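You operate a simulated robot arm through the tools that you are given. There is no shell and no other tool.

The job below is to be done with a simulated robot arm. You get a single attempt, and the scene is never put back.

JOB
Put the soiled clay pot to soak, lid on, and nest the eared bowl in the colander.
Fine: tip in all the milk jug's water; the jug goes back. Set down upright: milk jug.

It is judged by the outcome, as a careful person would: the job done as asked, and still so three seconds after it is handed in. It fails if anything else is knocked over, pushed out of place, dropped, spilled or broken. A push-on lid holds only when it is set on centred and level and pressed home; a screw cap is set on level and turned clockwise until tight.

ROBOT AND FRAMES
A 7-joint arm with a two-finger parallel gripper, fixed in place. Base frame: the origin is at the foot of the arm, x ahead of it, y to its left, z up. Readings come in m, rad, newtons and seconds.
Its first joint turns from -2.897 to 2.897 rad. Payload 4.4 kg.
The tool frame sits at the grasp point between the pads (the TCP): z along the fingers, y along the line on which they close. The tips reach 0.023 m beyond it. Largest opening 0.094 m; finger width 0.038, thickness 0.01; the body of the gripper, 0.054 by 0.096 m, starts 0.039 m behind the TCP.
Orientation is that of the tool frame in the base frame, as a unit quaternion [x, y, z, w]. With the fingers straight down and closing along the base's y, the tool's x points along the base's -x, its y along +y and its z along -z.

CONTROLS
- The arm moves only by the tool arm_command. Its argument "rows" is a list that holds one entry, the list of rows, each a list of 7 numbers: the shift along the base's x, y, z in m, then the turn, a rotation vector about the base's x, y, z in rad, then the opening, from 0 (shut) to 1 (fully open). In form: [[[x, y, z, ax, ay, az, fingers], ...]]. A call has 1 to 20 rows; each row is the pose to reach, as a shift and turn from the pose commanded when the call began. Rows are played at 5 a second. More than 0.05 m and 0.15 rad between two rows, or a gripper value outside its range, and nothing of the call is played. Where a pose cannot be reached the arm comes as near as it can. A force on the tool above 40 N (or 10 N above the force at the start of the call, whichever is more), or a blocked arm, ends the call early, and 0.2 s more pass. The fingers move at their own pace (about 0.072 m/s each) and stop on an object; they squeeze with about 39 N. The grip force told is the motor's: it shows also when the fingers shut on nothing. Time passes only in rows, and 0.2 s behind the last, so rows that repeat a pose let the fingers close. The reply holds the time, the measured pose of the TCP, the force on the tool along the base axes, the opening and the grip force, in the units named above and with some noise, with the torque about the TCP (base axes, N m) and any sound that the robot's microphone picked up.
- Cameras (640 x 400 px; columns grow to the right, rows downward): "scene" is fixed at [0.4019, 0.648, 1.5342]; the picture's right is [-0.10, -0.99, 0.00], its down [-0.96, 0.10, -0.25] and it looks along [0.25, -0.03, -0.97] (base axes); focal length 273 px, centre (320, 200). "wrist" rides on the gripper at [0.086, 0.016, -0.074] in the tool frame; the picture's right is [-0.18, 0.98, 0.00], its down [-0.58, -0.11, -0.81] and it looks along [-0.79, -0.15, 0.59] (tool axes); focal length 243 px, centre (320, 200). There is no depth. A picture from a camera that has moved, and an enlarged one, comes with that camera's place and axes in the base frame and with its lens.
- camera(camera): a new picture of that camera. It takes no simulated time.
- enlarge(camera, box): a new picture of the part [left, top, right, bottom] of that camera's present view, enlarged. It takes no simulated time.
- hand_in(): hands the job in; it is judged then, once.

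Places have to be worked out from the pictures, the camera data and where the tool is seen. Open the gripper and draw the arm clear of the work before you hand the job in, unless the task says otherwise.

The tools are called after "Emit:" as a command line: name --argument value ..., lists and objects as JSON in quotes. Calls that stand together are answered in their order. arm_command: Moves the arm, as the interface text tells. Its arguments: {"type":"object","properties":{"rows":{"type":"array"}},"required":["rows"]} The other tools are called the same way: camera (camera) takes a picture; enlarge (camera, box) takes an enlarged picture of a part of a camera's view; hand_in () hands the job in.

At the start:

```text
clock: 0.0
position: [0.3218, 0.5659, 1.1494]
tcp_rot: [0.0, 1.0, 0.0, 0.0]
ft_force: [0.1, -0.1, 0.4]
torque: [0.02, 0.01, -0.01]
finger_gap: 0.0939
gripper_force: 0.1
```

scene: 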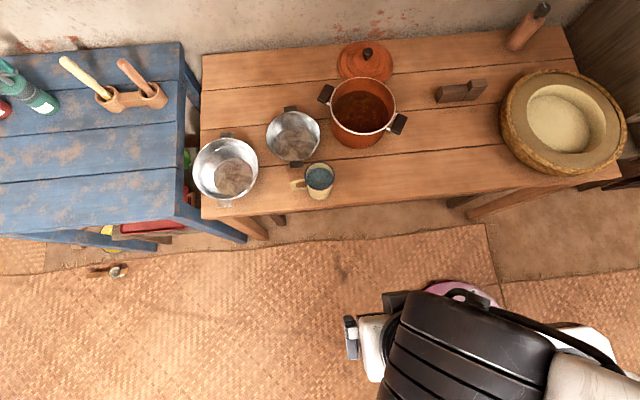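
wrist: 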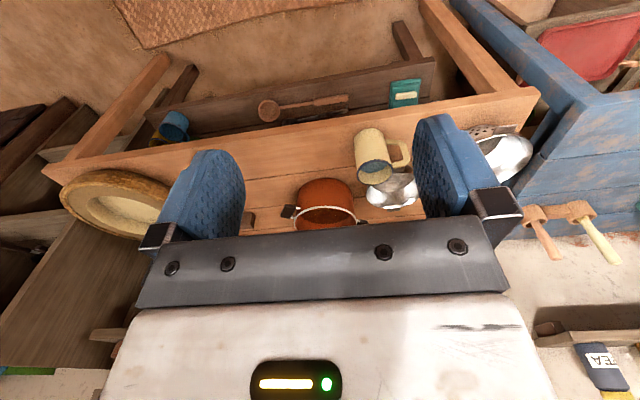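

The scene shows a table with a clay pot, its lid, two metal bowls, a jug, and other items. I'll enlarge parts of the scene to identify each one.

Emit:
enlarge --camera "scene" --box '[180, 30, 420, 220]'

Emit:
enlarge --camera "scene" --box '[260, 100, 360, 220]'

Emit:
enlarge --camera "scene" --box '[310, 30, 430, 150]'

Emit:
enlarge --camera "wrist" --box '[240, 100, 560, 260]'

```text
2.11 times, centred on (300, 125) of scene
camera zoom: at [0.4019, 0.648, 1.5342], right [-0.1, -0.99, 0.0], down [-0.96, 0.1, -0.25], along [0.25, -0.03, -0.97], focal length 575 px, centre (362, 358)
```

zoom: 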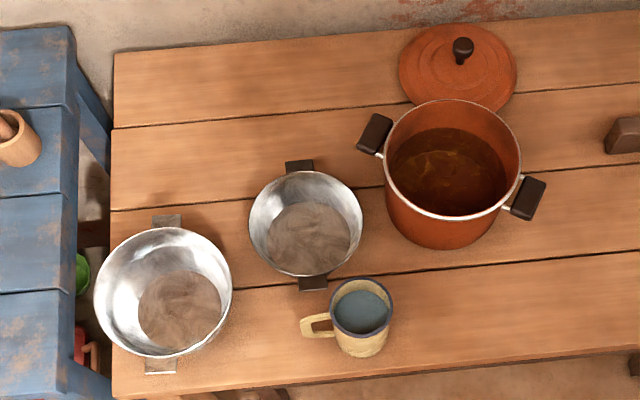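

```text
3.33 times, centred on (310, 160) of scene
camera zoom: at [0.4019, 0.648, 1.5342], right [-0.1, -0.99, 0.0], down [-0.96, 0.1, -0.25], along [0.25, -0.03, -0.97], focal length 910 px, centre (353, 333)
```

zoom: 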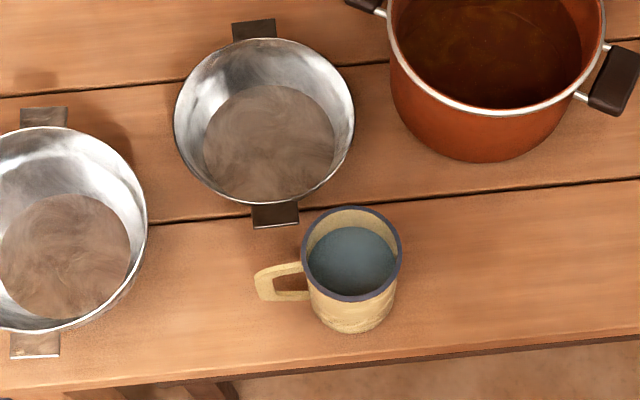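

```text
3.33 times, centred on (370, 90) of scene
camera zoom: at [0.4019, 0.648, 1.5342], right [-0.1, -0.99, 0.0], down [-0.96, 0.1, -0.25], along [0.25, -0.03, -0.97], focal length 910 px, centre (153, 567)
```

zoom: 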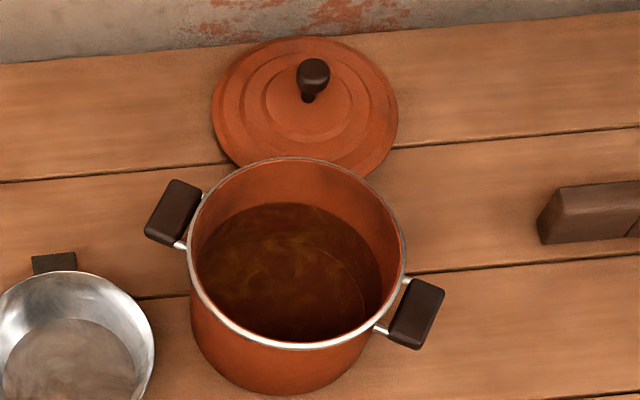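

```text
2.00 times, centred on (400, 180) of wrist
camera zoom: at [0.2349, 0.5835, 1.2244], right [0.18, 0.98, 0.0], down [0.58, -0.11, 0.81], along [0.79, -0.15, -0.59], focal length 485 px, centre (160, 240)
```

zoom: 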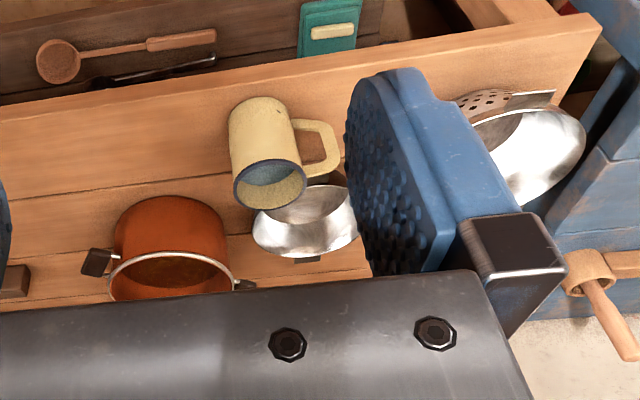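

The pot rim triangulates to about (0.86, 0.48, 0.83), and the table to about z 0.72. I'll move forward at the current height to get better views of the lid, bowls and jug.

Emit:
arm_command --rows '[[[0.04, 0, 0, 0, 0, 0, 1], [0.08, 0, 0, 0, 0, 0, 1], [0.12, -0.02, 0, 0, 0, 0, 1], [0.16, -0.04, 0, 0, 0, 0, 1], [0.2, -0.06, 0, 0, 0, 0, 1], [0.24, -0.08, 0, 0, 0, 0, 1], [0.28, -0.1, 0, 0, 0, 0, 1], [0.28, -0.1, 0, 0, 0, 0, 1]]]'

Emit:
camera --camera "wrist"

Emit:
camera --camera "scene"

```text
clock: 1.8
position: [0.5993, 0.4642, 1.1514]
tcp_rot: [-0.001, 1.0, 0.0, -0.001]
ft_force: [-0.3, 0.0, -0.4]
torque: [0.0, -0.05, 0.02]
finger_gap: 0.0939
gripper_force: 0.0
```

```text
taken
camera wrist: at [0.5129, 0.4819, 1.2258], right [0.18, 0.98, 0.0], down [0.58, -0.11, 0.81], along [0.79, -0.15, -0.59], focal length 243 px, centre (320, 200)
```

wrist: 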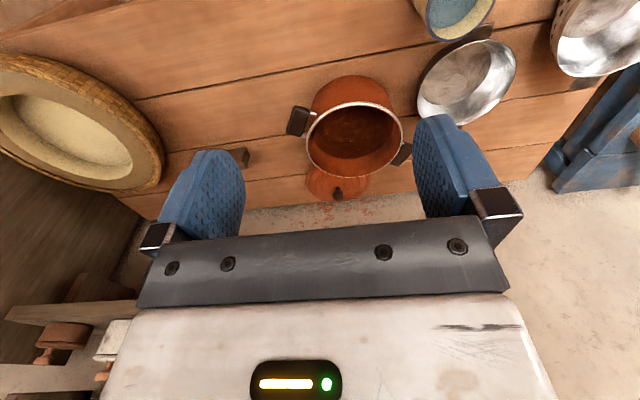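

```text
taken
```

scene: 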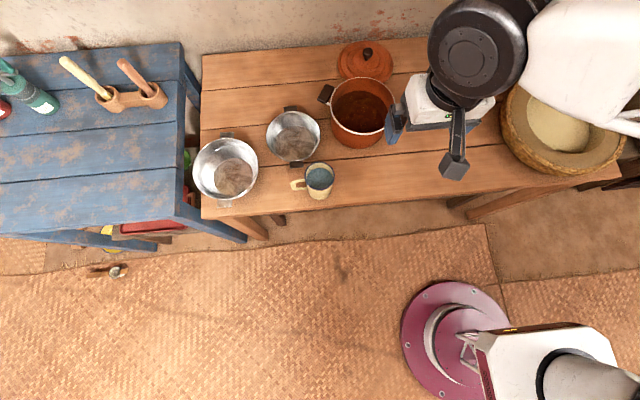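

The arm's projection matches the scene camera model. The lid looks far, at roughly x 1.07, y 0.42, so I'm enlarging the views to measure the pot, lid and bowls.

Emit:
enlarge --camera "wrist" --box '[270, 60, 430, 210]'

Emit:
enlarge --camera "wrist" --box '[400, 0, 640, 150]'

Emit:
enlarge --camera "scene" --box '[180, 110, 300, 220]'

```text
2.67 times, centred on (350, 135) of wrist
camera zoom: at [0.5129, 0.4819, 1.2258], right [0.18, 0.98, 0.0], down [0.58, -0.11, 0.81], along [0.79, -0.15, -0.59], focal length 647 px, centre (240, 373)
```

zoom: 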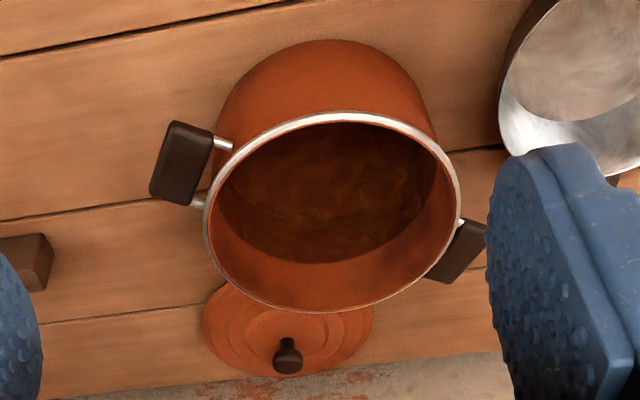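

```text
2.67 times, centred on (520, 75) of wrist
camera zoom: at [0.5129, 0.4819, 1.2258], right [0.18, 0.98, 0.0], down [0.58, -0.11, 0.81], along [0.79, -0.15, -0.59], focal length 647 px, centre (-213, 533)
```

zoom: 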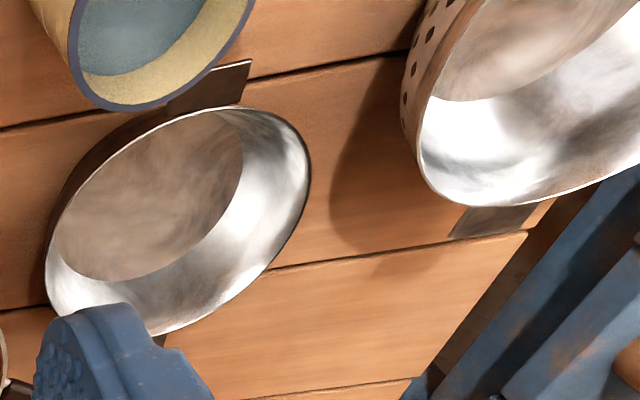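

```text
3.64 times, centred on (240, 165) of scene
camera zoom: at [0.4019, 0.648, 1.5342], right [-0.1, -0.99, 0.0], down [-0.96, 0.1, -0.25], along [0.25, -0.03, -0.97], focal length 992 px, centre (611, 327)
```

zoom: 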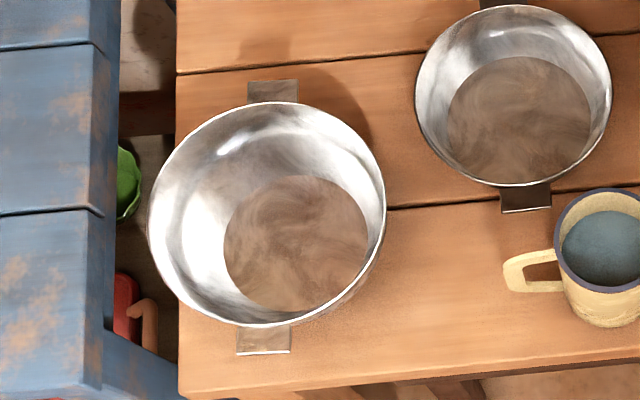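

The colander is around (0.71, 0.89) and the bowl around (0.79, 0.69), both farther than 0.98 m from the base. I'll test the reach with the tool pointing down, staying well above everything, and take pictures there.

Emit:
arm_command --rows '[[[0.01, 0.04, 0, 0, 0, 0, 1], [0.02, 0.08, 0, 0, 0, 0, 1], [0.03, 0.12, 0, 0, 0, 0, 1], [0.04, 0.16, 0, 0, 0, 0, 1], [0.05, 0.2, 0, 0, 0, 0, 1], [0.06, 0.24, 0, 0, 0, 0, 1], [0.06, 0.28, -0.02, 0, 0, 0, 1], [0.06, 0.32, -0.05, 0, 0, 0, 1], [0.06, 0.36, -0.07, 0, 0, 0, 1], [0.06, 0.4, -0.09, 0, 0, 0, 1], [0.06, 0.4, -0.09, 0, 0, 0, 1]]]'

Emit:
camera --camera "wrist"

Emit:
camera --camera "scene"

```text
clock: 4.2
position: [0.6601, 0.8664, 1.0589]
tcp_rot: [0.0, 1.0, 0.001, 0.0]
ft_force: [-0.4, 0.0, 0.7]
torque: [0.03, 0.02, 0.01]
finger_gap: 0.0938
gripper_force: 0.1
```

```text
taken
camera wrist: at [0.5749, 0.8837, 1.1331], right [0.18, 0.98, 0.0], down [0.58, -0.11, 0.81], along [0.79, -0.15, -0.59], focal length 243 px, centre (320, 200)
```

wrist: 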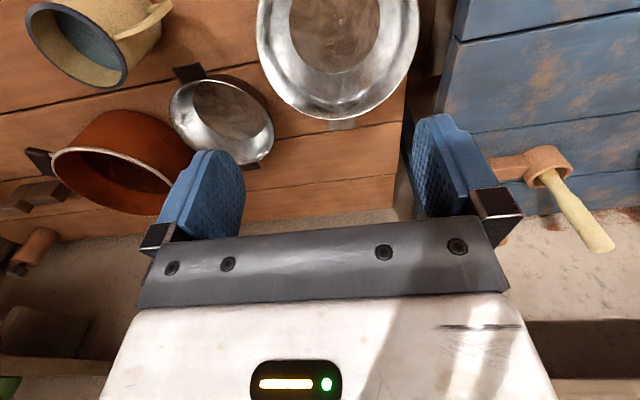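

```text
taken
```

scene: 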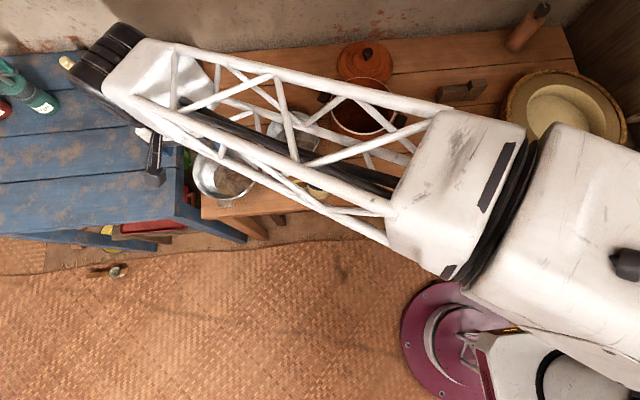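

The arm reached radius 1.09 m with the tool pointing down, so it has more reach than the stated figure. I'll step back a little to get both bowls unobstructed in the wrist camera.

Emit:
arm_command --rows '[[[-0.04, -0.02, 0, 0, 0, 0, 1], [-0.08, -0.04, 0, 0, 0, 0, 1], [-0.12, -0.06, 0, 0, 0, 0, 1], [-0.14, -0.08, 0, 0, 0, 0, 1], [-0.14, -0.08, 0, 0, 0, 0, 1]]]'

Emit:
enlarge --camera "wrist" --box '[100, 0, 500, 240]'

Emit:
enlarge --camera "wrist" --box '[280, 0, 480, 130]'

```text
clock: 5.4
position: [0.5191, 0.7864, 1.0601]
tcp_rot: [0.0, 1.0, 0.0, 0.001]
ft_force: [0.0, -0.1, 0.5]
torque: [-0.03, 0.0, 0.03]
finger_gap: 0.0941
gripper_force: 0.0
```

```text
1.60 times, centred on (300, 120) of wrist
camera zoom: at [0.4333, 0.803, 1.1352], right [0.18, 0.98, 0.0], down [0.58, -0.11, 0.81], along [0.79, -0.15, -0.59], focal length 388 px, centre (352, 328)
```

zoom: 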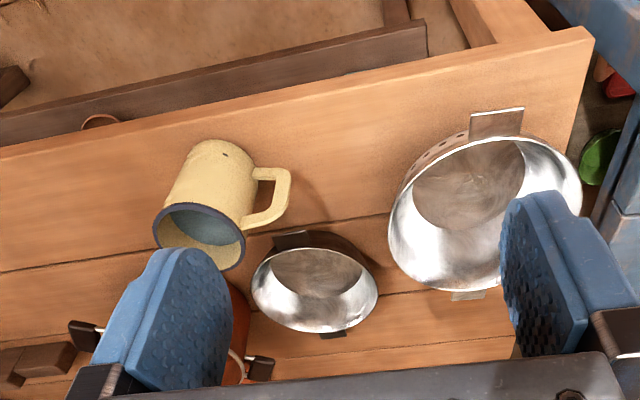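

```text
3.08 times, centred on (380, 65) of wrist
camera zoom: at [0.4333, 0.803, 1.1352], right [0.18, 0.98, 0.0], down [0.58, -0.11, 0.81], along [0.79, -0.15, -0.59], focal length 746 px, centre (135, 615)
```

zoom: 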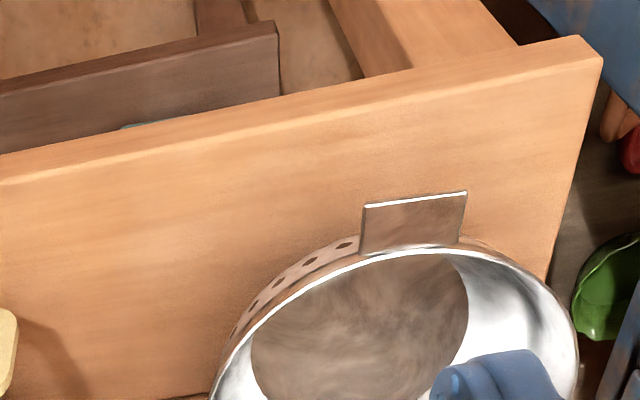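

From two views the jug rim is at (0.639, 0.625, 0.862) with a diameter of about 0.077, and its handle points to +y. The bowl rim is at (0.79, 0.687, 0.80) and the colander rim at (0.71, 0.89, 0.80). I'll yaw the tool -120° and move to a staging place in front of the jug, so the camera ends up on top when I tilt.

Emit:
arm_command --rows '[[[0.003, -0.02, 0, 0, 0, -0.14, 1], [0.006, -0.04, 0, 0, 0, -0.28, 1], [0.009, -0.06, 0, 0, 0, -0.42, 1], [0.012, -0.08, 0, 0, 0, -0.56, 1], [0.015, -0.1, 0, 0, 0, -0.7, 1], [0.018, -0.12, 0, 0, 0, -0.84, 1], [0.021, -0.14, 0, 0, 0, -0.98, 1], [0.024, -0.16, 0, 0, 0, -1.12, 1], [0.027, -0.18, 0, 0, 0, -1.26, 1], [0.03, -0.2, 0, 0, 0, -1.4, 1], [0.033, -0.22, 0, 0, 0, -1.54, 1], [0.036, -0.24, 0, 0, 0, -1.68, 1], [0.039, -0.26, 0, 0, 0, -1.82, 1], [0.042, -0.28, 0, 0, 0, -1.96, 1], [0.045, -0.29, 0, 0, 0, -2.094, 1], [0.045, -0.29, 0, 0, 0, -2.094, 1]]]'

Emit:
camera --camera "wrist"

Emit:
camera --camera "scene"

```text
clock: 8.8
position: [0.5672, 0.4966, 1.061]
tcp_rot: [0.867, 0.499, 0.0, 0.0]
ft_force: [0.4, 0.0, 0.7]
torque: [0.04, -0.01, -0.01]
finger_gap: 0.0942
gripper_force: 0.1
```

```text
taken
camera wrist: at [0.6232, 0.5635, 1.1349], right [0.76, -0.65, 0.0], down [-0.39, -0.45, 0.81], along [-0.53, -0.61, -0.59], focal length 243 px, centre (320, 200)
```

wrist: 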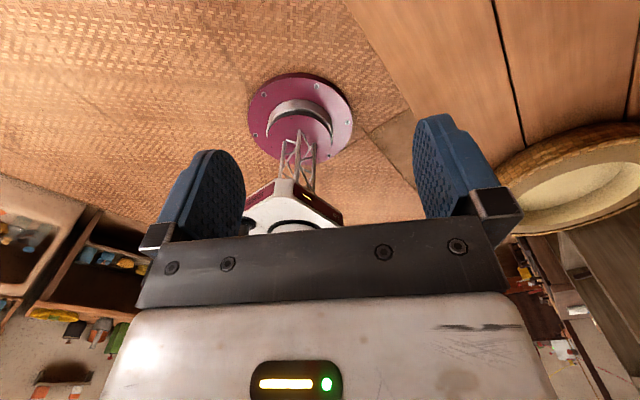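

```text
taken
```

scene: 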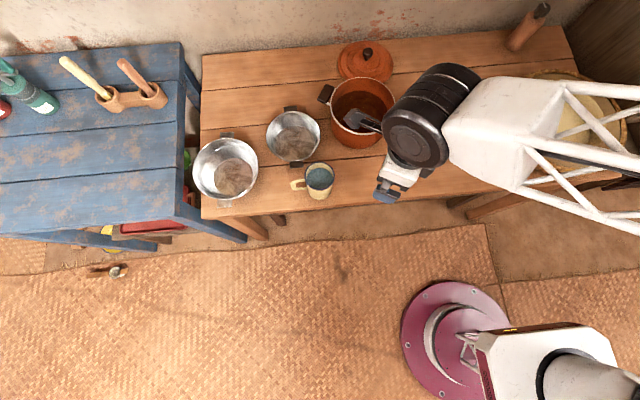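

The pose was reached as commanded. Next I'll tilt the tool about 80° toward horizontal, pointing at the jug but still above it, and check.

Emit:
arm_command --rows '[[[0, 0, 0, 0.1212, -0.07, 0, 1], [0, 0, 0, 0.2424, -0.14, 0, 1], [0, 0, 0, 0.3637, -0.21, 0, 1], [0, 0, 0, 0.485, -0.28, 0, 1], [0, 0, -0.01, 0.606, -0.35, 0, 1], [0, 0, -0.02, 0.727, -0.42, 0, 1], [0, 0, -0.03, 0.849, -0.49, 0, 1], [0, 0, -0.04, 0.97, -0.56, 0, 1], [0, 0, -0.05, 1.091, -0.63, 0, 1], [0, 0, -0.06, 1.209, -0.698, 0, 1], [0, 0, -0.06, 1.209, -0.698, 0, 1]]]'

Emit:
camera --camera "wrist"

Emit:
camera --camera "scene"

```text
clock: 11.2
position: [0.5658, 0.4945, 0.9993]
tcp_rot: [0.663, 0.383, 0.557, -0.321]
ft_force: [0.2, 1.3, 0.4]
torque: [-0.05, -0.01, -0.01]
finger_gap: 0.0939
gripper_force: 0.1
```

```text
taken
camera wrist: at [0.5509, 0.4371, 1.0978], right [0.84, -0.52, -0.18], down [-0.54, -0.72, -0.43], along [0.1, 0.46, -0.88], focal length 243 px, centre (320, 200)
```

wrist: 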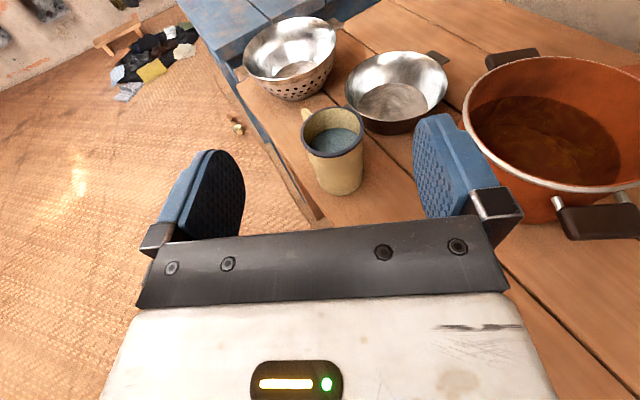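

```text
taken
```

scene: 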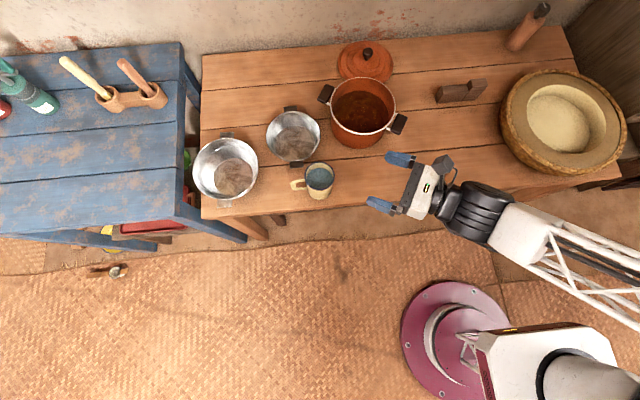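

The tool is horizontal and reachable, and the new view gives the jug at about (0.640, 0.628). I'll descend to grip height in front of it and check the alignment before closing in.

Emit:
arm_command --rows '[[[0.002, 0.005, -0.04, 0, 0, 0, 1], [0.004, 0.01, -0.08, 0, 0, 0, 1], [0.006, 0.014, -0.12, 0, 0, 0, 1], [0.008, 0.018, -0.16, 0, 0, 0, 1], [0.008, 0.018, -0.19, 0, 0, 0, 1], [0.008, 0.018, -0.19, 0, 0, 0, 1]]]'

Emit:
camera --camera "wrist"

Emit:
camera --camera "scene"

```text
clock: 12.6
position: [0.5749, 0.5147, 0.8077]
tcp_rot: [0.663, 0.383, 0.557, -0.321]
ft_force: [-0.3, -0.5, 0.0]
torque: [-0.03, 0.0, -0.01]
finger_gap: 0.0942
gripper_force: 0.0
```

```text
taken
camera wrist: at [0.5589, 0.4563, 0.9071], right [0.84, -0.52, -0.18], down [-0.54, -0.72, -0.43], along [0.09, 0.46, -0.88], focal length 243 px, centre (320, 200)
```

wrist: 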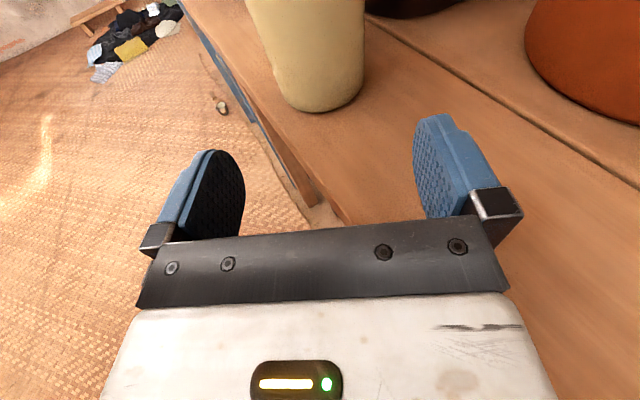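

```text
taken
```

scene: 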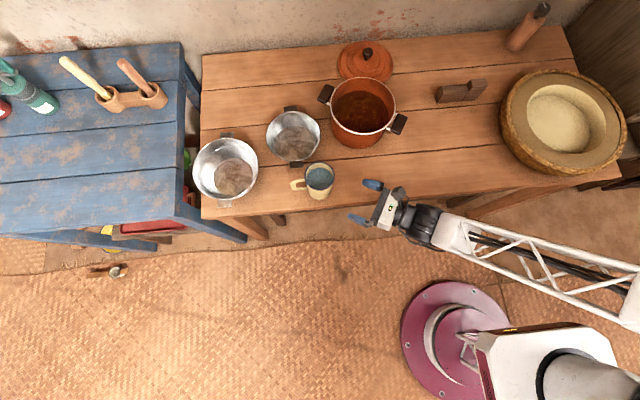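

The jug lies on the tool axis to within a few mm, and the table is at about z 0.755. I'll advance so the fingers straddle the jug, without closing yet.

Emit:
arm_command --rows '[[[0.013, 0.027, 0, 0, 0, 0, 1], [0.028, 0.053, 0, 0, 0, 0, 1], [0.043, 0.079, 0, 0, 0, 0, 1], [0.05, 0.091, 0, 0, 0, 0, 1], [0.0585, 0.105, 0, 0, 0, 0, 1], [0.0585, 0.105, 0, 0, 0, 0, 1]]]'

Emit:
camera --camera "wrist"

Emit:
enlarge --camera "scene" --box '[260, 120, 440, 230]'

```text
clock: 14.0
position: [0.6317, 0.6198, 0.8098]
tcp_rot: [0.663, 0.384, 0.556, -0.322]
ft_force: [-0.4, -0.4, 1.2]
torque: [-0.02, 0.0, 0.0]
finger_gap: 0.0942
gripper_force: 0.0
```

```text
taken
camera wrist: at [0.6177, 0.5622, 0.9086], right [0.84, -0.52, -0.18], down [-0.54, -0.72, -0.43], along [0.09, 0.46, -0.88], focal length 243 px, centre (320, 200)
```

wrist: 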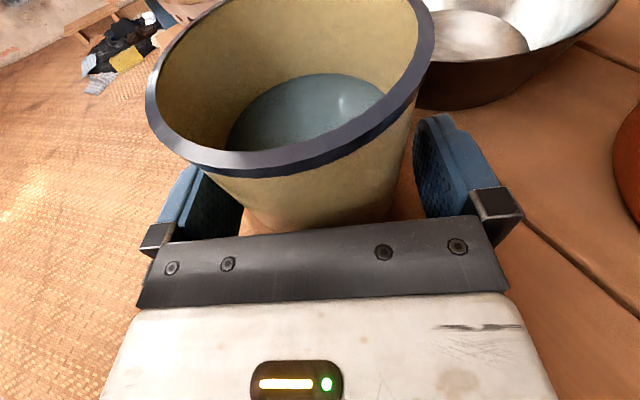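

```text
3.56 times, centred on (350, 175) of scene
camera zoom: at [0.4019, 0.648, 1.5342], right [-0.1, -0.99, 0.0], down [-0.96, 0.1, -0.25], along [0.25, -0.03, -0.97], focal length 970 px, centre (213, 289)
```

zoom: 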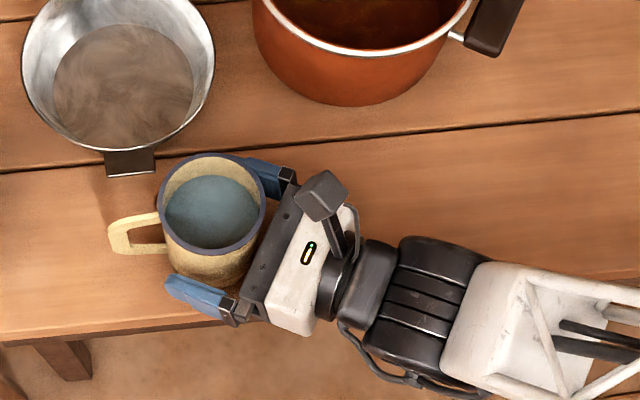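

The jug sits between the fingers without contact. I'm closing the grip, noting the hold pose of about (0.633, 0.619, 0.809) so I can return the jug there.

Emit:
arm_command --rows '[[[0, 0, 0, 0, 0, 0, 0.8], [0, 0, 0, 0, 0, 0, 0.6], [0, 0, 0, 0, 0, 0, 0.3], [0, 0, 0, 0, 0, 0, 0], [0, 0, 0, 0, 0, 0, 0]]]'

Emit:
camera --camera "wrist"

Emit:
enlarge --camera "scene" --box '[260, 120, 440, 230]'

```text
clock: 15.2
position: [0.6315, 0.6187, 0.8104]
tcp_rot: [0.663, 0.383, 0.556, -0.321]
ft_force: [-0.4, 0.0, 0.2]
torque: [0.01, -0.09, 0.03]
finger_gap: 0.076
gripper_force: 38.8
```

```text
taken
camera wrist: at [0.6176, 0.562, 0.9087], right [0.84, -0.52, -0.18], down [-0.54, -0.72, -0.43], along [0.09, 0.46, -0.88], focal length 243 px, centre (320, 200)
```

wrist: 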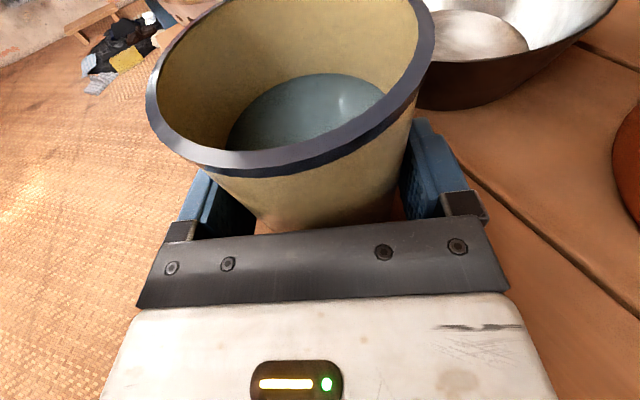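

```text
3.56 times, centred on (350, 175) of scene
camera zoom: at [0.4019, 0.648, 1.5342], right [-0.1, -0.99, 0.0], down [-0.96, 0.1, -0.25], along [0.25, -0.03, -0.97], focal length 970 px, centre (213, 289)
```

zoom: 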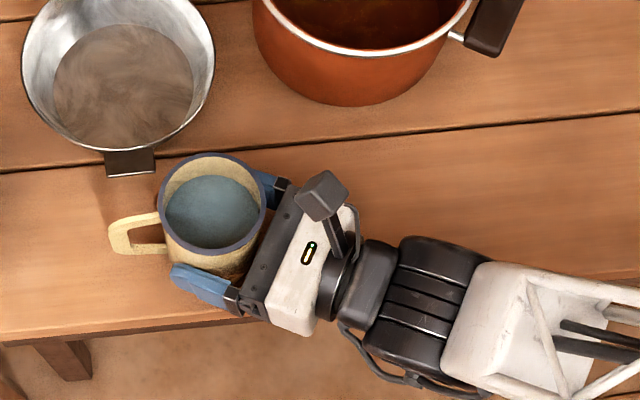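

The grip holds (gap 0.076) and the jug hasn't moved. I'll lift it straight up gently, then carry it level to a point on the near side of the pot mouth.

Emit:
arm_command --rows '[[[0, 0, 0.005, 0, 0, 0, 0], [0, 0, 0.015, 0, 0, 0, 0], [0, 0, 0.03, 0, 0, 0, 0], [0, 0, 0.05, 0, 0, 0, 0], [0, 0, 0.07, 0, 0, 0, 0], [0, 0, 0.09, 0, 0, 0, 0], [0, 0, 0.11, 0, 0, 0, 0], [0, 0, 0.125, 0, 0, 0, 0], [0, 0, 0.132, 0, 0, 0, 0], [0, 0, 0.132, 0, 0, 0, 0]]]'

Emit:
camera --camera "wrist"

```text
clock: 17.4
position: [0.6333, 0.6206, 0.9411]
tcp_rot: [0.663, 0.383, 0.557, -0.321]
ft_force: [-0.2, -0.6, -4.3]
torque: [-0.05, 0.01, 0.01]
finger_gap: 0.0762
gripper_force: 38.8
```

```text
taken
camera wrist: at [0.6187, 0.5624, 1.0401], right [0.84, -0.52, -0.18], down [-0.54, -0.72, -0.43], along [0.09, 0.46, -0.88], focal length 243 px, centre (320, 200)
```

wrist: 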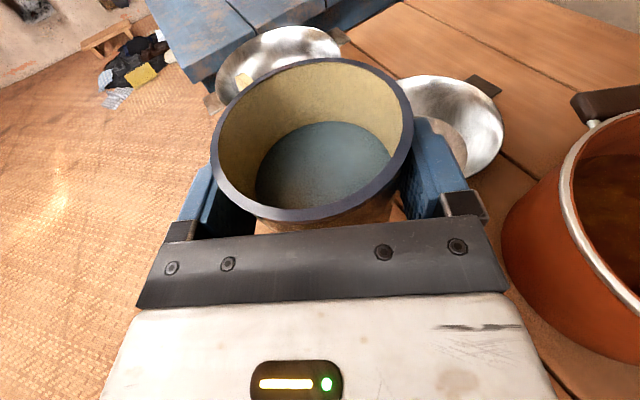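

The jug's rim now looks lower relative to the gripper, so it may have slipped. Checking from the scene camera.

Emit:
enlarge --camera "scene" --box '[260, 110, 440, 230]'

Emit:
enlarge --camera "wrist" --box '[160, 20, 500, 250]'

```text
3.33 times, centred on (350, 170) of scene
camera zoom: at [0.4019, 0.648, 1.5342], right [-0.1, -0.99, 0.0], down [-0.96, 0.1, -0.25], along [0.25, -0.03, -0.97], focal length 910 px, centre (220, 300)
```

zoom: 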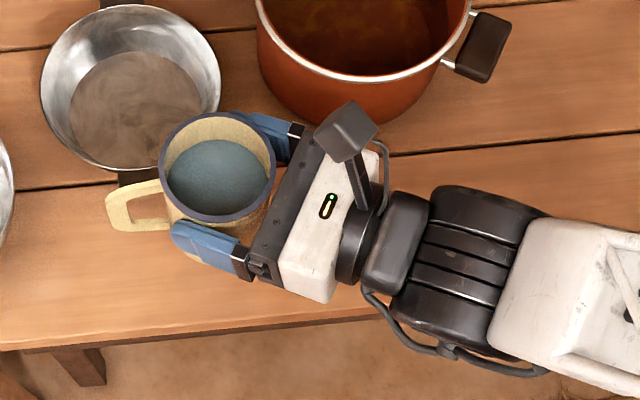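

```text
1.74 times, centred on (330, 135) of wrist
camera zoom: at [0.6187, 0.5624, 1.0401], right [0.84, -0.52, -0.18], down [-0.54, -0.72, -0.43], along [0.09, 0.46, -0.88], focal length 422 px, centre (303, 313)
```

zoom: 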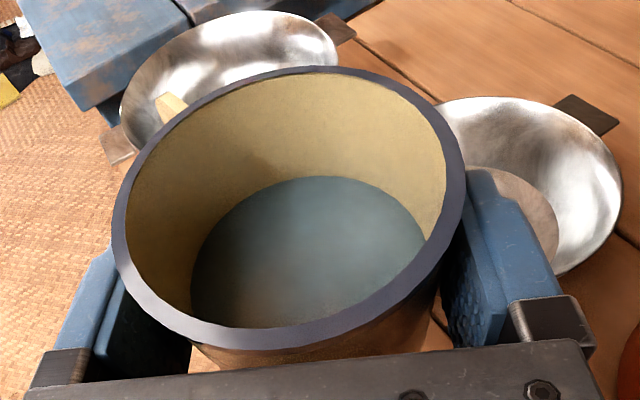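

The jug is lifted and level, but it slid about 25 mm down in the grip. I'll hold still for a second to see whether it is still creeping.

Emit:
arm_command --rows '[[[0, 0, 0, 0, 0, 0, 0], [0, 0, 0, 0, 0, 0, 0], [0, 0, 0, 0, 0, 0, 0], [0, 0, 0, 0, 0, 0, 0], [0, 0, 0, 0, 0, 0, 0]]]'

Emit:
enlarge --camera "wrist" --box '[160, 20, 500, 250]'

```text
clock: 18.6
position: [0.6325, 0.62, 0.9417]
tcp_rot: [0.664, 0.383, 0.557, -0.321]
ft_force: [0.2, 0.4, -4.8]
torque: [-0.07, -0.02, 0.02]
finger_gap: 0.0756
gripper_force: 39.3
```

```text
1.74 times, centred on (330, 135) of wrist
camera zoom: at [0.6187, 0.5624, 1.04], right [0.84, -0.52, -0.18], down [-0.54, -0.72, -0.43], along [0.09, 0.46, -0.88], focal length 422 px, centre (303, 313)
```

zoom: 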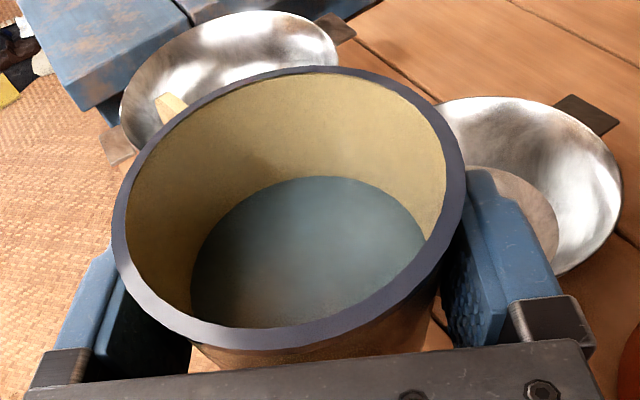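

The jug is stable now: its rim bead has caught on the fingers, about 26 mm above the TCP. That works for pouring, so I'll carry it level to the pot mouth at slightly greater height.

Emit:
arm_command --rows '[[[0.004, -0.003, 0.004, 0, 0, 0, 0], [0.015, -0.011, 0.008, 0, 0, 0, 0], [0.032, -0.023, 0.012, 0, 0, 0, 0], [0.052, -0.037, 0.015, 0, 0, 0, 0], [0.072, -0.051, 0.015, 0, 0, 0, 0], [0.092, -0.066, 0.015, 0, 0, 0, 0], [0.112, -0.08, 0.015, 0, 0, 0, 0], [0.132, -0.094, 0.015, 0, 0, 0, 0], [0.15, -0.107, 0.015, 0, 0, 0, 0], [0.164, -0.117, 0.015, 0, 0, 0, 0], [0.172, -0.123, 0.015, 0, 0, 0, 0], [0.1745, -0.1245, 0.015, 0, 0, 0, 0], [0.1745, -0.1245, 0.015, 0, 0, 0, 0]]]'

Emit:
camera --camera "wrist"

Emit:
enlarge --camera "scene" --box '[260, 30, 460, 190]'

```text
clock: 21.4
position: [0.808, 0.4938, 0.9589]
tcp_rot: [0.664, 0.383, 0.556, -0.321]
ft_force: [-0.7, -0.1, -4.7]
torque: [-0.04, 0.04, -0.02]
finger_gap: 0.0759
gripper_force: 38.5
```

```text
taken
camera wrist: at [0.793, 0.4368, 1.0558], right [0.84, -0.52, -0.18], down [-0.54, -0.72, -0.43], along [0.09, 0.46, -0.88], focal length 243 px, centre (320, 200)
```

wrist: 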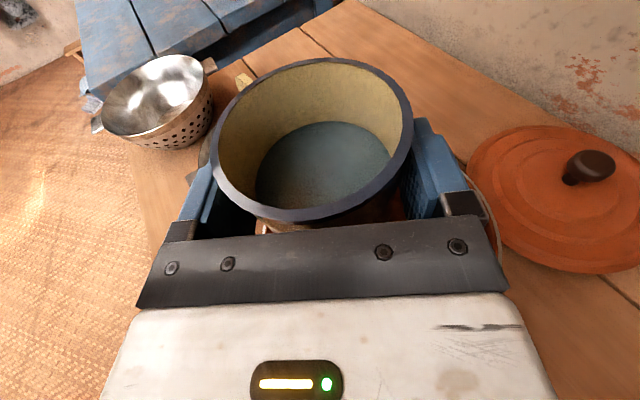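

```text
2.50 times, centred on (360, 110) of scene
camera zoom: at [0.4019, 0.648, 1.5342], right [-0.1, -0.99, 0.0], down [-0.96, 0.1, -0.25], along [0.25, -0.03, -0.97], focal length 682 px, centre (220, 425)
```

zoom: 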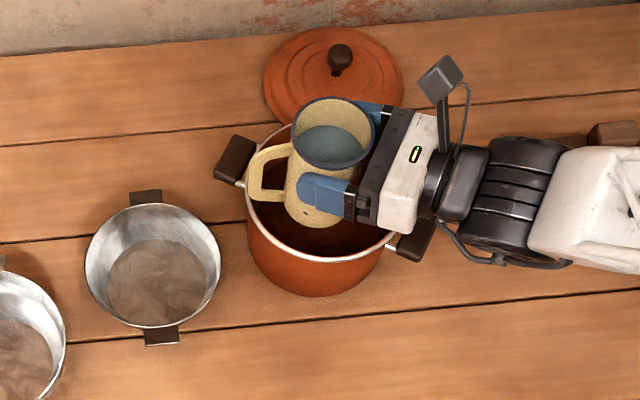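

The jug mouth is over the pot opening, with the lip landing near the pot centre at about (0.848, 0.481). I'll start tilting about the horizontal tool axis, in a first small stage to check the wrist follows.

Emit:
arm_command --rows '[[[0, 0, 0, 0.03, 0.052, 0, 0], [0, 0, 0, 0.075, 0.13, 0, 0], [0, 0, 0, 0.125, 0.2165, 0, 0], [0, 0, 0, 0.175, 0.303, 0, 0], [0, 0, 0, 0.225, 0.39, 0, 0], [0, 0, 0, 0.26, 0.45, 0, 0], [0, 0, 0, 0.26, 0.45, 0, 0]]]'

Emit:
camera --camera "wrist"

Emit:
enlarge --camera "scene" --box '[260, 30, 460, 190]'

```text
clock: 23.0
position: [0.8075, 0.4947, 0.9553]
tcp_rot: [0.724, 0.227, 0.439, -0.481]
ft_force: [0.0, 0.0, -3.6]
torque: [-0.05, -0.05, -0.01]
finger_gap: 0.0758
gripper_force: 38.9
```

```text
taken
camera wrist: at [0.8329, 0.4138, 1.0338], right [0.64, -0.41, -0.65], down [-0.72, -0.62, -0.32], along [-0.27, 0.67, -0.69], focal length 243 px, centre (320, 200)
```

wrist: 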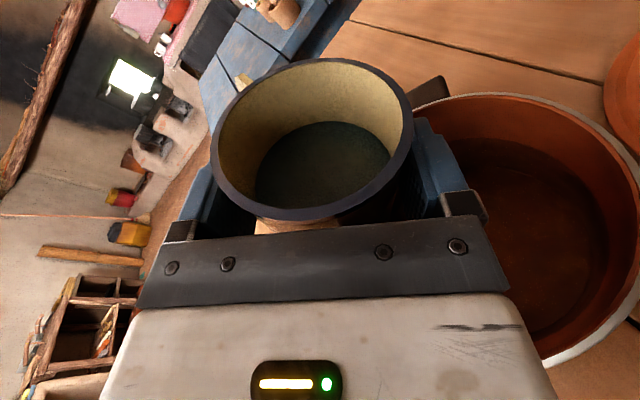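

```text
2.50 times, centred on (360, 110) of scene
camera zoom: at [0.4019, 0.648, 1.5342], right [-0.1, -0.99, 0.0], down [-0.96, 0.1, -0.25], along [0.25, -0.03, -0.97], focal length 682 px, centre (220, 425)
```

zoom: 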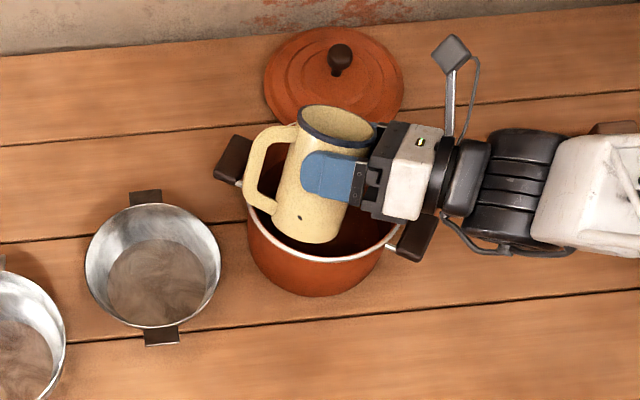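

The tilt tracks well and the lip is over the pot interior. I'll continue slowly to about 60° and check the stream.

Emit:
arm_command --rows '[[[0, 0, 0, 0.025, 0.0433, 0, 0], [0, 0, 0, 0.05, 0.0866, 0, 0], [0, 0, 0, 0.075, 0.13, 0, 0], [0, 0, 0, 0.1, 0.173, 0, 0], [0, 0, 0, 0.125, 0.2165, 0, 0], [0, 0, 0, 0.15, 0.26, 0, 0], [0, 0, 0, 0.175, 0.303, 0, 0], [0, 0, 0, 0.2, 0.3464, 0, 0], [0, 0, 0, 0.225, 0.39, 0, 0], [0, 0, 0, 0.25, 0.433, 0, 0]]]'

Emit:
camera --camera "wrist"

Emit:
enlarge --camera "scene" --box '[260, 30, 460, 190]'

```text
clock: 25.2
position: [0.8073, 0.4955, 0.9582]
tcp_rot: [0.736, 0.062, 0.298, -0.604]
ft_force: [0.5, -0.1, -3.0]
torque: [-0.09, -0.07, -0.01]
finger_gap: 0.0758
gripper_force: 39.0
```

```text
taken
camera wrist: at [0.8583, 0.3995, 0.9946], right [0.3, -0.21, -0.93], down [-0.82, -0.56, -0.13], along [-0.5, 0.8, -0.34], focal length 243 px, centre (320, 200)
```

wrist: 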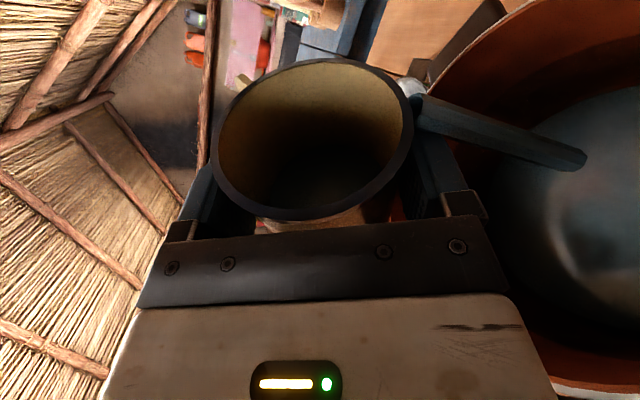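

```text
2.50 times, centred on (360, 110) of scene
camera zoom: at [0.4019, 0.648, 1.5342], right [-0.1, -0.99, 0.0], down [-0.96, 0.1, -0.25], along [0.25, -0.03, -0.97], focal length 682 px, centre (220, 425)
```

zoom: 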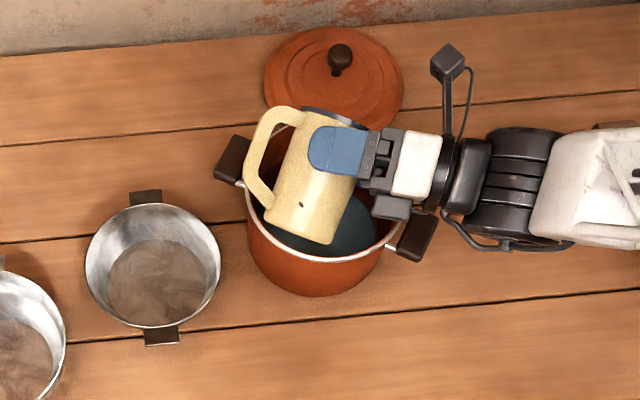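

The stream is falling into the pot. I'll keep tilting slowly past horizontal.

Emit:
arm_command --rows '[[[0, 0, 0, 0.025, 0.0433, 0, 0], [0, 0, 0, 0.05, 0.0866, 0, 0], [0, 0, 0, 0.075, 0.13, 0, 0], [0, 0, 0, 0.1, 0.173, 0, 0], [0, 0, 0, 0.125, 0.2165, 0, 0], [0, 0, 0, 0.15, 0.26, 0, 0], [0, 0, 0, 0.175, 0.303, 0, 0], [0, 0, 0, 0.2, 0.3464, 0, 0], [0, 0, 0, 0.225, 0.39, 0, 0], [0, 0, 0, 0.25, 0.433, 0, 0], [0, 0, 0, 0.275, 0.476, 0, 0], [0, 0, 0, 0.3, 0.52, 0, 0], [0, 0, 0, 0.3, 0.52, 0, 0], [0, 0, 0, 0.3, 0.52, 0, 0]]]'

Emit:
camera --camera "wrist"

Emit:
enlarge --camera "scene" --box '[260, 30, 460, 190]'

```text
clock: 28.2
position: [0.8066, 0.4945, 0.9563]
tcp_rot: [-0.69, 0.139, -0.106, 0.703]
ft_force: [0.8, -0.3, -1.1]
torque: [-0.01, 0.0, 0.0]
finger_gap: 0.0751
gripper_force: 38.8
```

```text
taken
camera wrist: at [0.8625, 0.3964, 0.9359], right [-0.21, 0.09, -0.97], down [-0.82, -0.56, 0.13], along [-0.54, 0.82, 0.19], focal length 243 px, centre (320, 200)
```

wrist: 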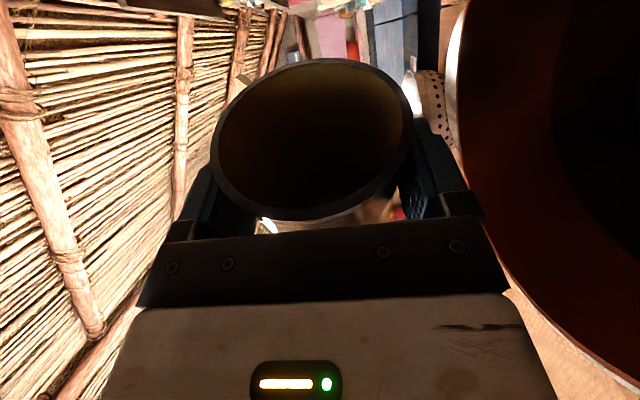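

```text
2.50 times, centred on (360, 110) of scene
camera zoom: at [0.4019, 0.648, 1.5342], right [-0.1, -0.99, 0.0], down [-0.96, 0.1, -0.25], along [0.25, -0.03, -0.97], focal length 682 px, centre (220, 425)
```

zoom: 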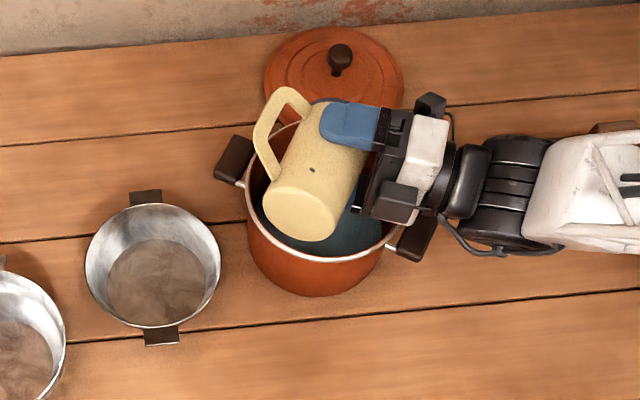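

The jug is nearly empty at about 93°. I'll go a little further to 112°, hold so the last of it drains, and check.

Emit:
arm_command --rows '[[[0, 0, 0, 0.03, 0.052, 0, 0], [0, 0, 0, 0.06, 0.104, 0, 0], [0, 0, 0, 0.09, 0.156, 0, 0], [0, 0, 0, 0.12, 0.208, 0, 0], [0, 0, 0, 0.15, 0.26, 0, 0], [0, 0, 0, 0.17, 0.294, 0, 0], [0, 0, 0, 0.17, 0.294, 0, 0], [0, 0, 0, 0.17, 0.294, 0, 0], [0, 0, 0, 0.17, 0.294, 0, 0], [0, 0, 0, 0.17, 0.294, 0, 0], [0, 0, 0, 0.17, 0.294, 0, 0], [0, 0, 0, 0.17, 0.294, 0, 0], [0, 0, 0, 0.17, 0.294, 0, 0], [0, 0, 0, 0.17, 0.294, 0, 0], [0, 0, 0, 0.17, 0.294, 0, 0], [0, 0, 0, 0.17, 0.294, 0, 0]]]'

Emit:
camera --camera "wrist"

Emit:
enlarge --camera "scene" --box '[260, 30, 460, 190]'

```text
clock: 31.6
position: [0.8066, 0.4954, 0.958]
tcp_rot: [-0.636, 0.25, 0.008, 0.73]
ft_force: [0.0, -0.4, -1.8]
torque: [-0.03, -0.07, -0.01]
finger_gap: 0.0751
gripper_force: 39.1
```

```text
taken
camera wrist: at [0.8518, 0.403, 0.9051], right [-0.48, 0.24, -0.84], down [-0.76, -0.6, 0.26], along [-0.44, 0.77, 0.47], focal length 243 px, centre (320, 200)
```

wrist: 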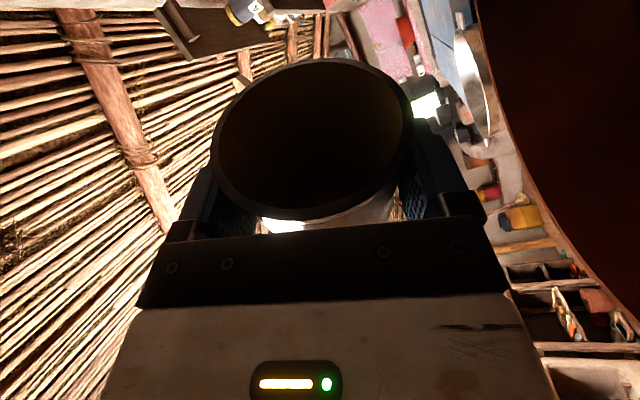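

```text
2.50 times, centred on (360, 110) of scene
camera zoom: at [0.4019, 0.648, 1.5342], right [-0.1, -0.99, 0.0], down [-0.96, 0.1, -0.25], along [0.25, -0.03, -0.97], focal length 682 px, centre (220, 425)
```

zoom: 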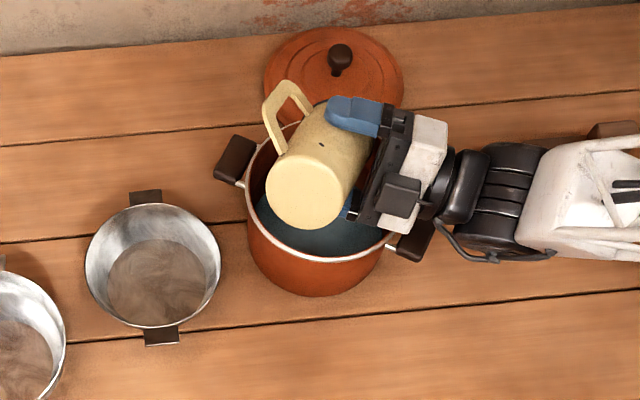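

The jug looks drained and is still gripped. Rotating it back upright over the pot so any drips stay inside.

Emit:
arm_command --rows '[[[0, 0, 0, -0.0653, -0.1131, 0, 0], [0, 0, 0, -0.1307, -0.2263, 0, 0], [0, 0, 0, -0.196, -0.3394, 0, 0], [0, 0, 0, -0.2613, -0.4525, 0, 0], [0, 0, 0, -0.3267, -0.5657, 0, 0], [0, 0, 0, -0.392, -0.6788, 0, 0], [0, 0, 0, -0.4573, -0.7919, 0, 0], [0, 0, 0, -0.5227, -0.9051, 0, 0], [0, 0, 0, -0.588, -1.0182, 0, 0], [0, 0, 0, -0.6533, -1.1313, 0, 0], [0, 0, 0, -0.7187, -1.2445, 0, 0], [0, 0, 0, -0.784, -1.3576, 0, 0], [0, 0, 0, -0.8493, -1.4707, 0, 0], [0, 0, 0, -0.9147, -1.5839, 0, 0], [0, 0, 0, -0.98, -1.697, 0, 0], [0, 0, 0, -0.98, -1.697, 0, 0]]]'

Emit:
camera --camera "wrist"

Emit:
enlarge --camera "scene" --box '[260, 30, 460, 190]'

```text
clock: 35.0
position: [0.8079, 0.4934, 0.9573]
tcp_rot: [0.664, 0.383, 0.557, -0.32]
ft_force: [-0.2, 0.4, -1.1]
torque: [0.03, 0.0, 0.0]
finger_gap: 0.075
gripper_force: 38.7
```

```text
taken
camera wrist: at [0.7921, 0.4369, 1.055], right [0.84, -0.52, -0.18], down [-0.54, -0.72, -0.43], along [0.1, 0.46, -0.88], focal length 243 px, centre (320, 200)
```

wrist: 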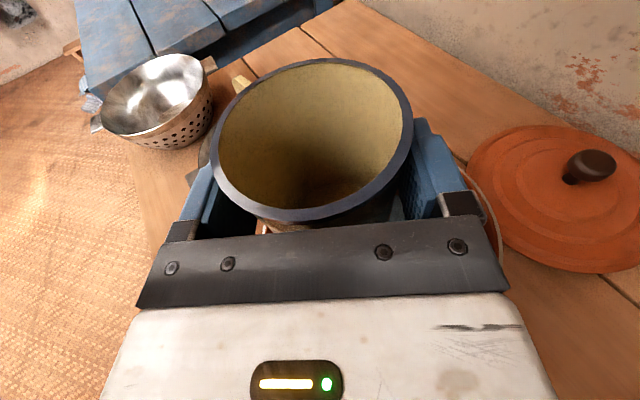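

```text
2.50 times, centred on (360, 110) of scene
camera zoom: at [0.4019, 0.648, 1.5342], right [-0.1, -0.99, 0.0], down [-0.96, 0.1, -0.25], along [0.25, -0.03, -0.97], focal length 682 px, centre (220, 425)
```

zoom: 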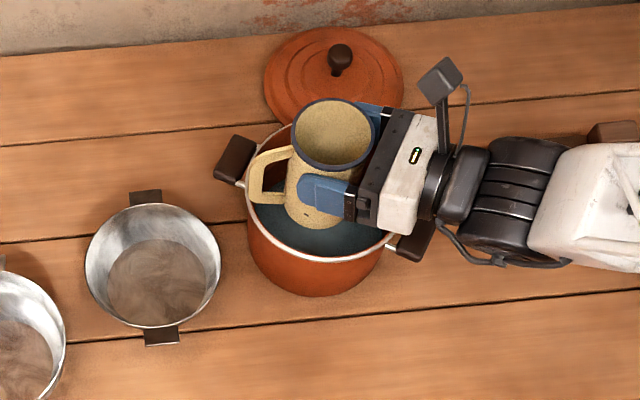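

The jug is empty and upright, and the water is in the pot. I'll carry the jug back over its original spot and lower to just above the table.

Emit:
arm_command --rows '[[[-0.015, 0.0107, 0, 0, 0, 0, 0], [-0.04, 0.0285, 0, 0, 0, 0, 0], [-0.07, 0.05, 0, 0, 0, 0, 0], [-0.1, 0.0713, 0, 0, 0, 0, 0], [-0.13, 0.0927, 0, 0, 0, 0, 0], [-0.155, 0.1106, 0, 0, 0, 0, 0], [-0.17, 0.1213, 0, 0, 0, 0, 0], [-0.1745, 0.1245, -0.01, 0, 0, 0, 0], [-0.1745, 0.1245, -0.035, 0, 0, 0, 0], [-0.1745, 0.1245, -0.06, 0, 0, 0, 0], [-0.1745, 0.1245, -0.085, 0, 0, 0, 0], [-0.1745, 0.1245, -0.1, 0, 0, 0, 0], [-0.1745, 0.1245, -0.1, 0, 0, 0, 0]]]'

Emit:
camera --camera "wrist"

Emit:
enlarge --camera "scene" --box '[260, 120, 440, 230]'

```text
clock: 37.8
position: [0.6326, 0.6196, 0.8564]
tcp_rot: [0.663, 0.383, 0.557, -0.321]
ft_force: [-0.1, -0.1, -1.4]
torque: [-0.02, 0.01, -0.02]
finger_gap: 0.0745
gripper_force: 39.1
```

```text
taken
camera wrist: at [0.6182, 0.5616, 0.9546], right [0.84, -0.52, -0.18], down [-0.54, -0.72, -0.43], along [0.09, 0.46, -0.88], focal length 243 px, centre (320, 200)
```

wrist: 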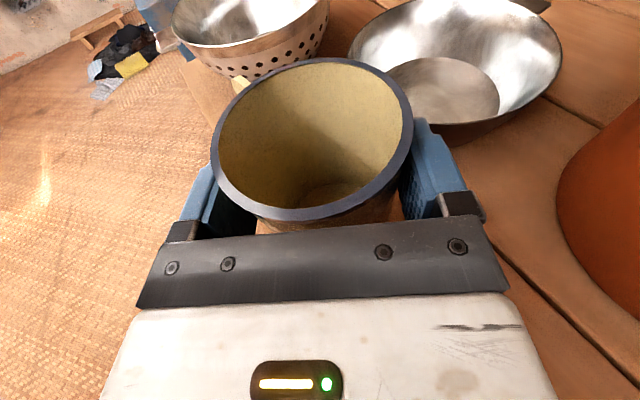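

```text
3.56 times, centred on (350, 175) of scene
camera zoom: at [0.4019, 0.648, 1.5342], right [-0.1, -0.99, 0.0], down [-0.96, 0.1, -0.25], along [0.25, -0.03, -0.97], focal length 970 px, centre (213, 289)
```

zoom: 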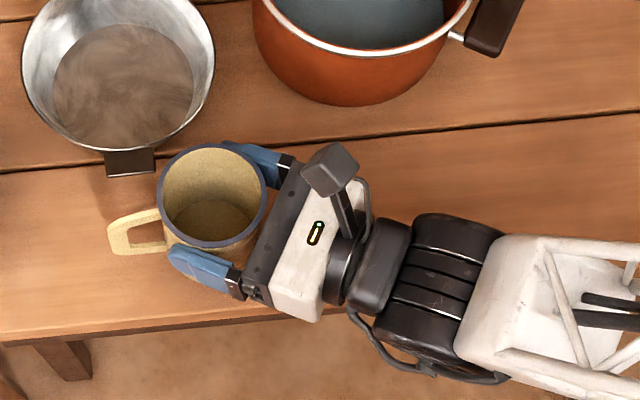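

The jug is a centimetre or two above its spot. I'll lower in small steps and watch for contact.

Emit:
arm_command --rows '[[[0, 0, -0.004, 0, 0, 0, 0], [0, 0, -0.008, 0, 0, 0, 0], [0, 0, -0.011, 0, 0, 0, 0], [0, 0, -0.014, 0, 0, 0, 0], [0, 0, -0.014, 0, 0, 0, 0]]]'

```text
clock: 39.0
position: [0.6317, 0.6188, 0.8411]
tcp_rot: [0.663, 0.383, 0.557, -0.321]
ft_force: [0.0, 0.2, -1.2]
torque: [-0.02, 0.01, -0.01]
finger_gap: 0.0747
gripper_force: 39.6
```

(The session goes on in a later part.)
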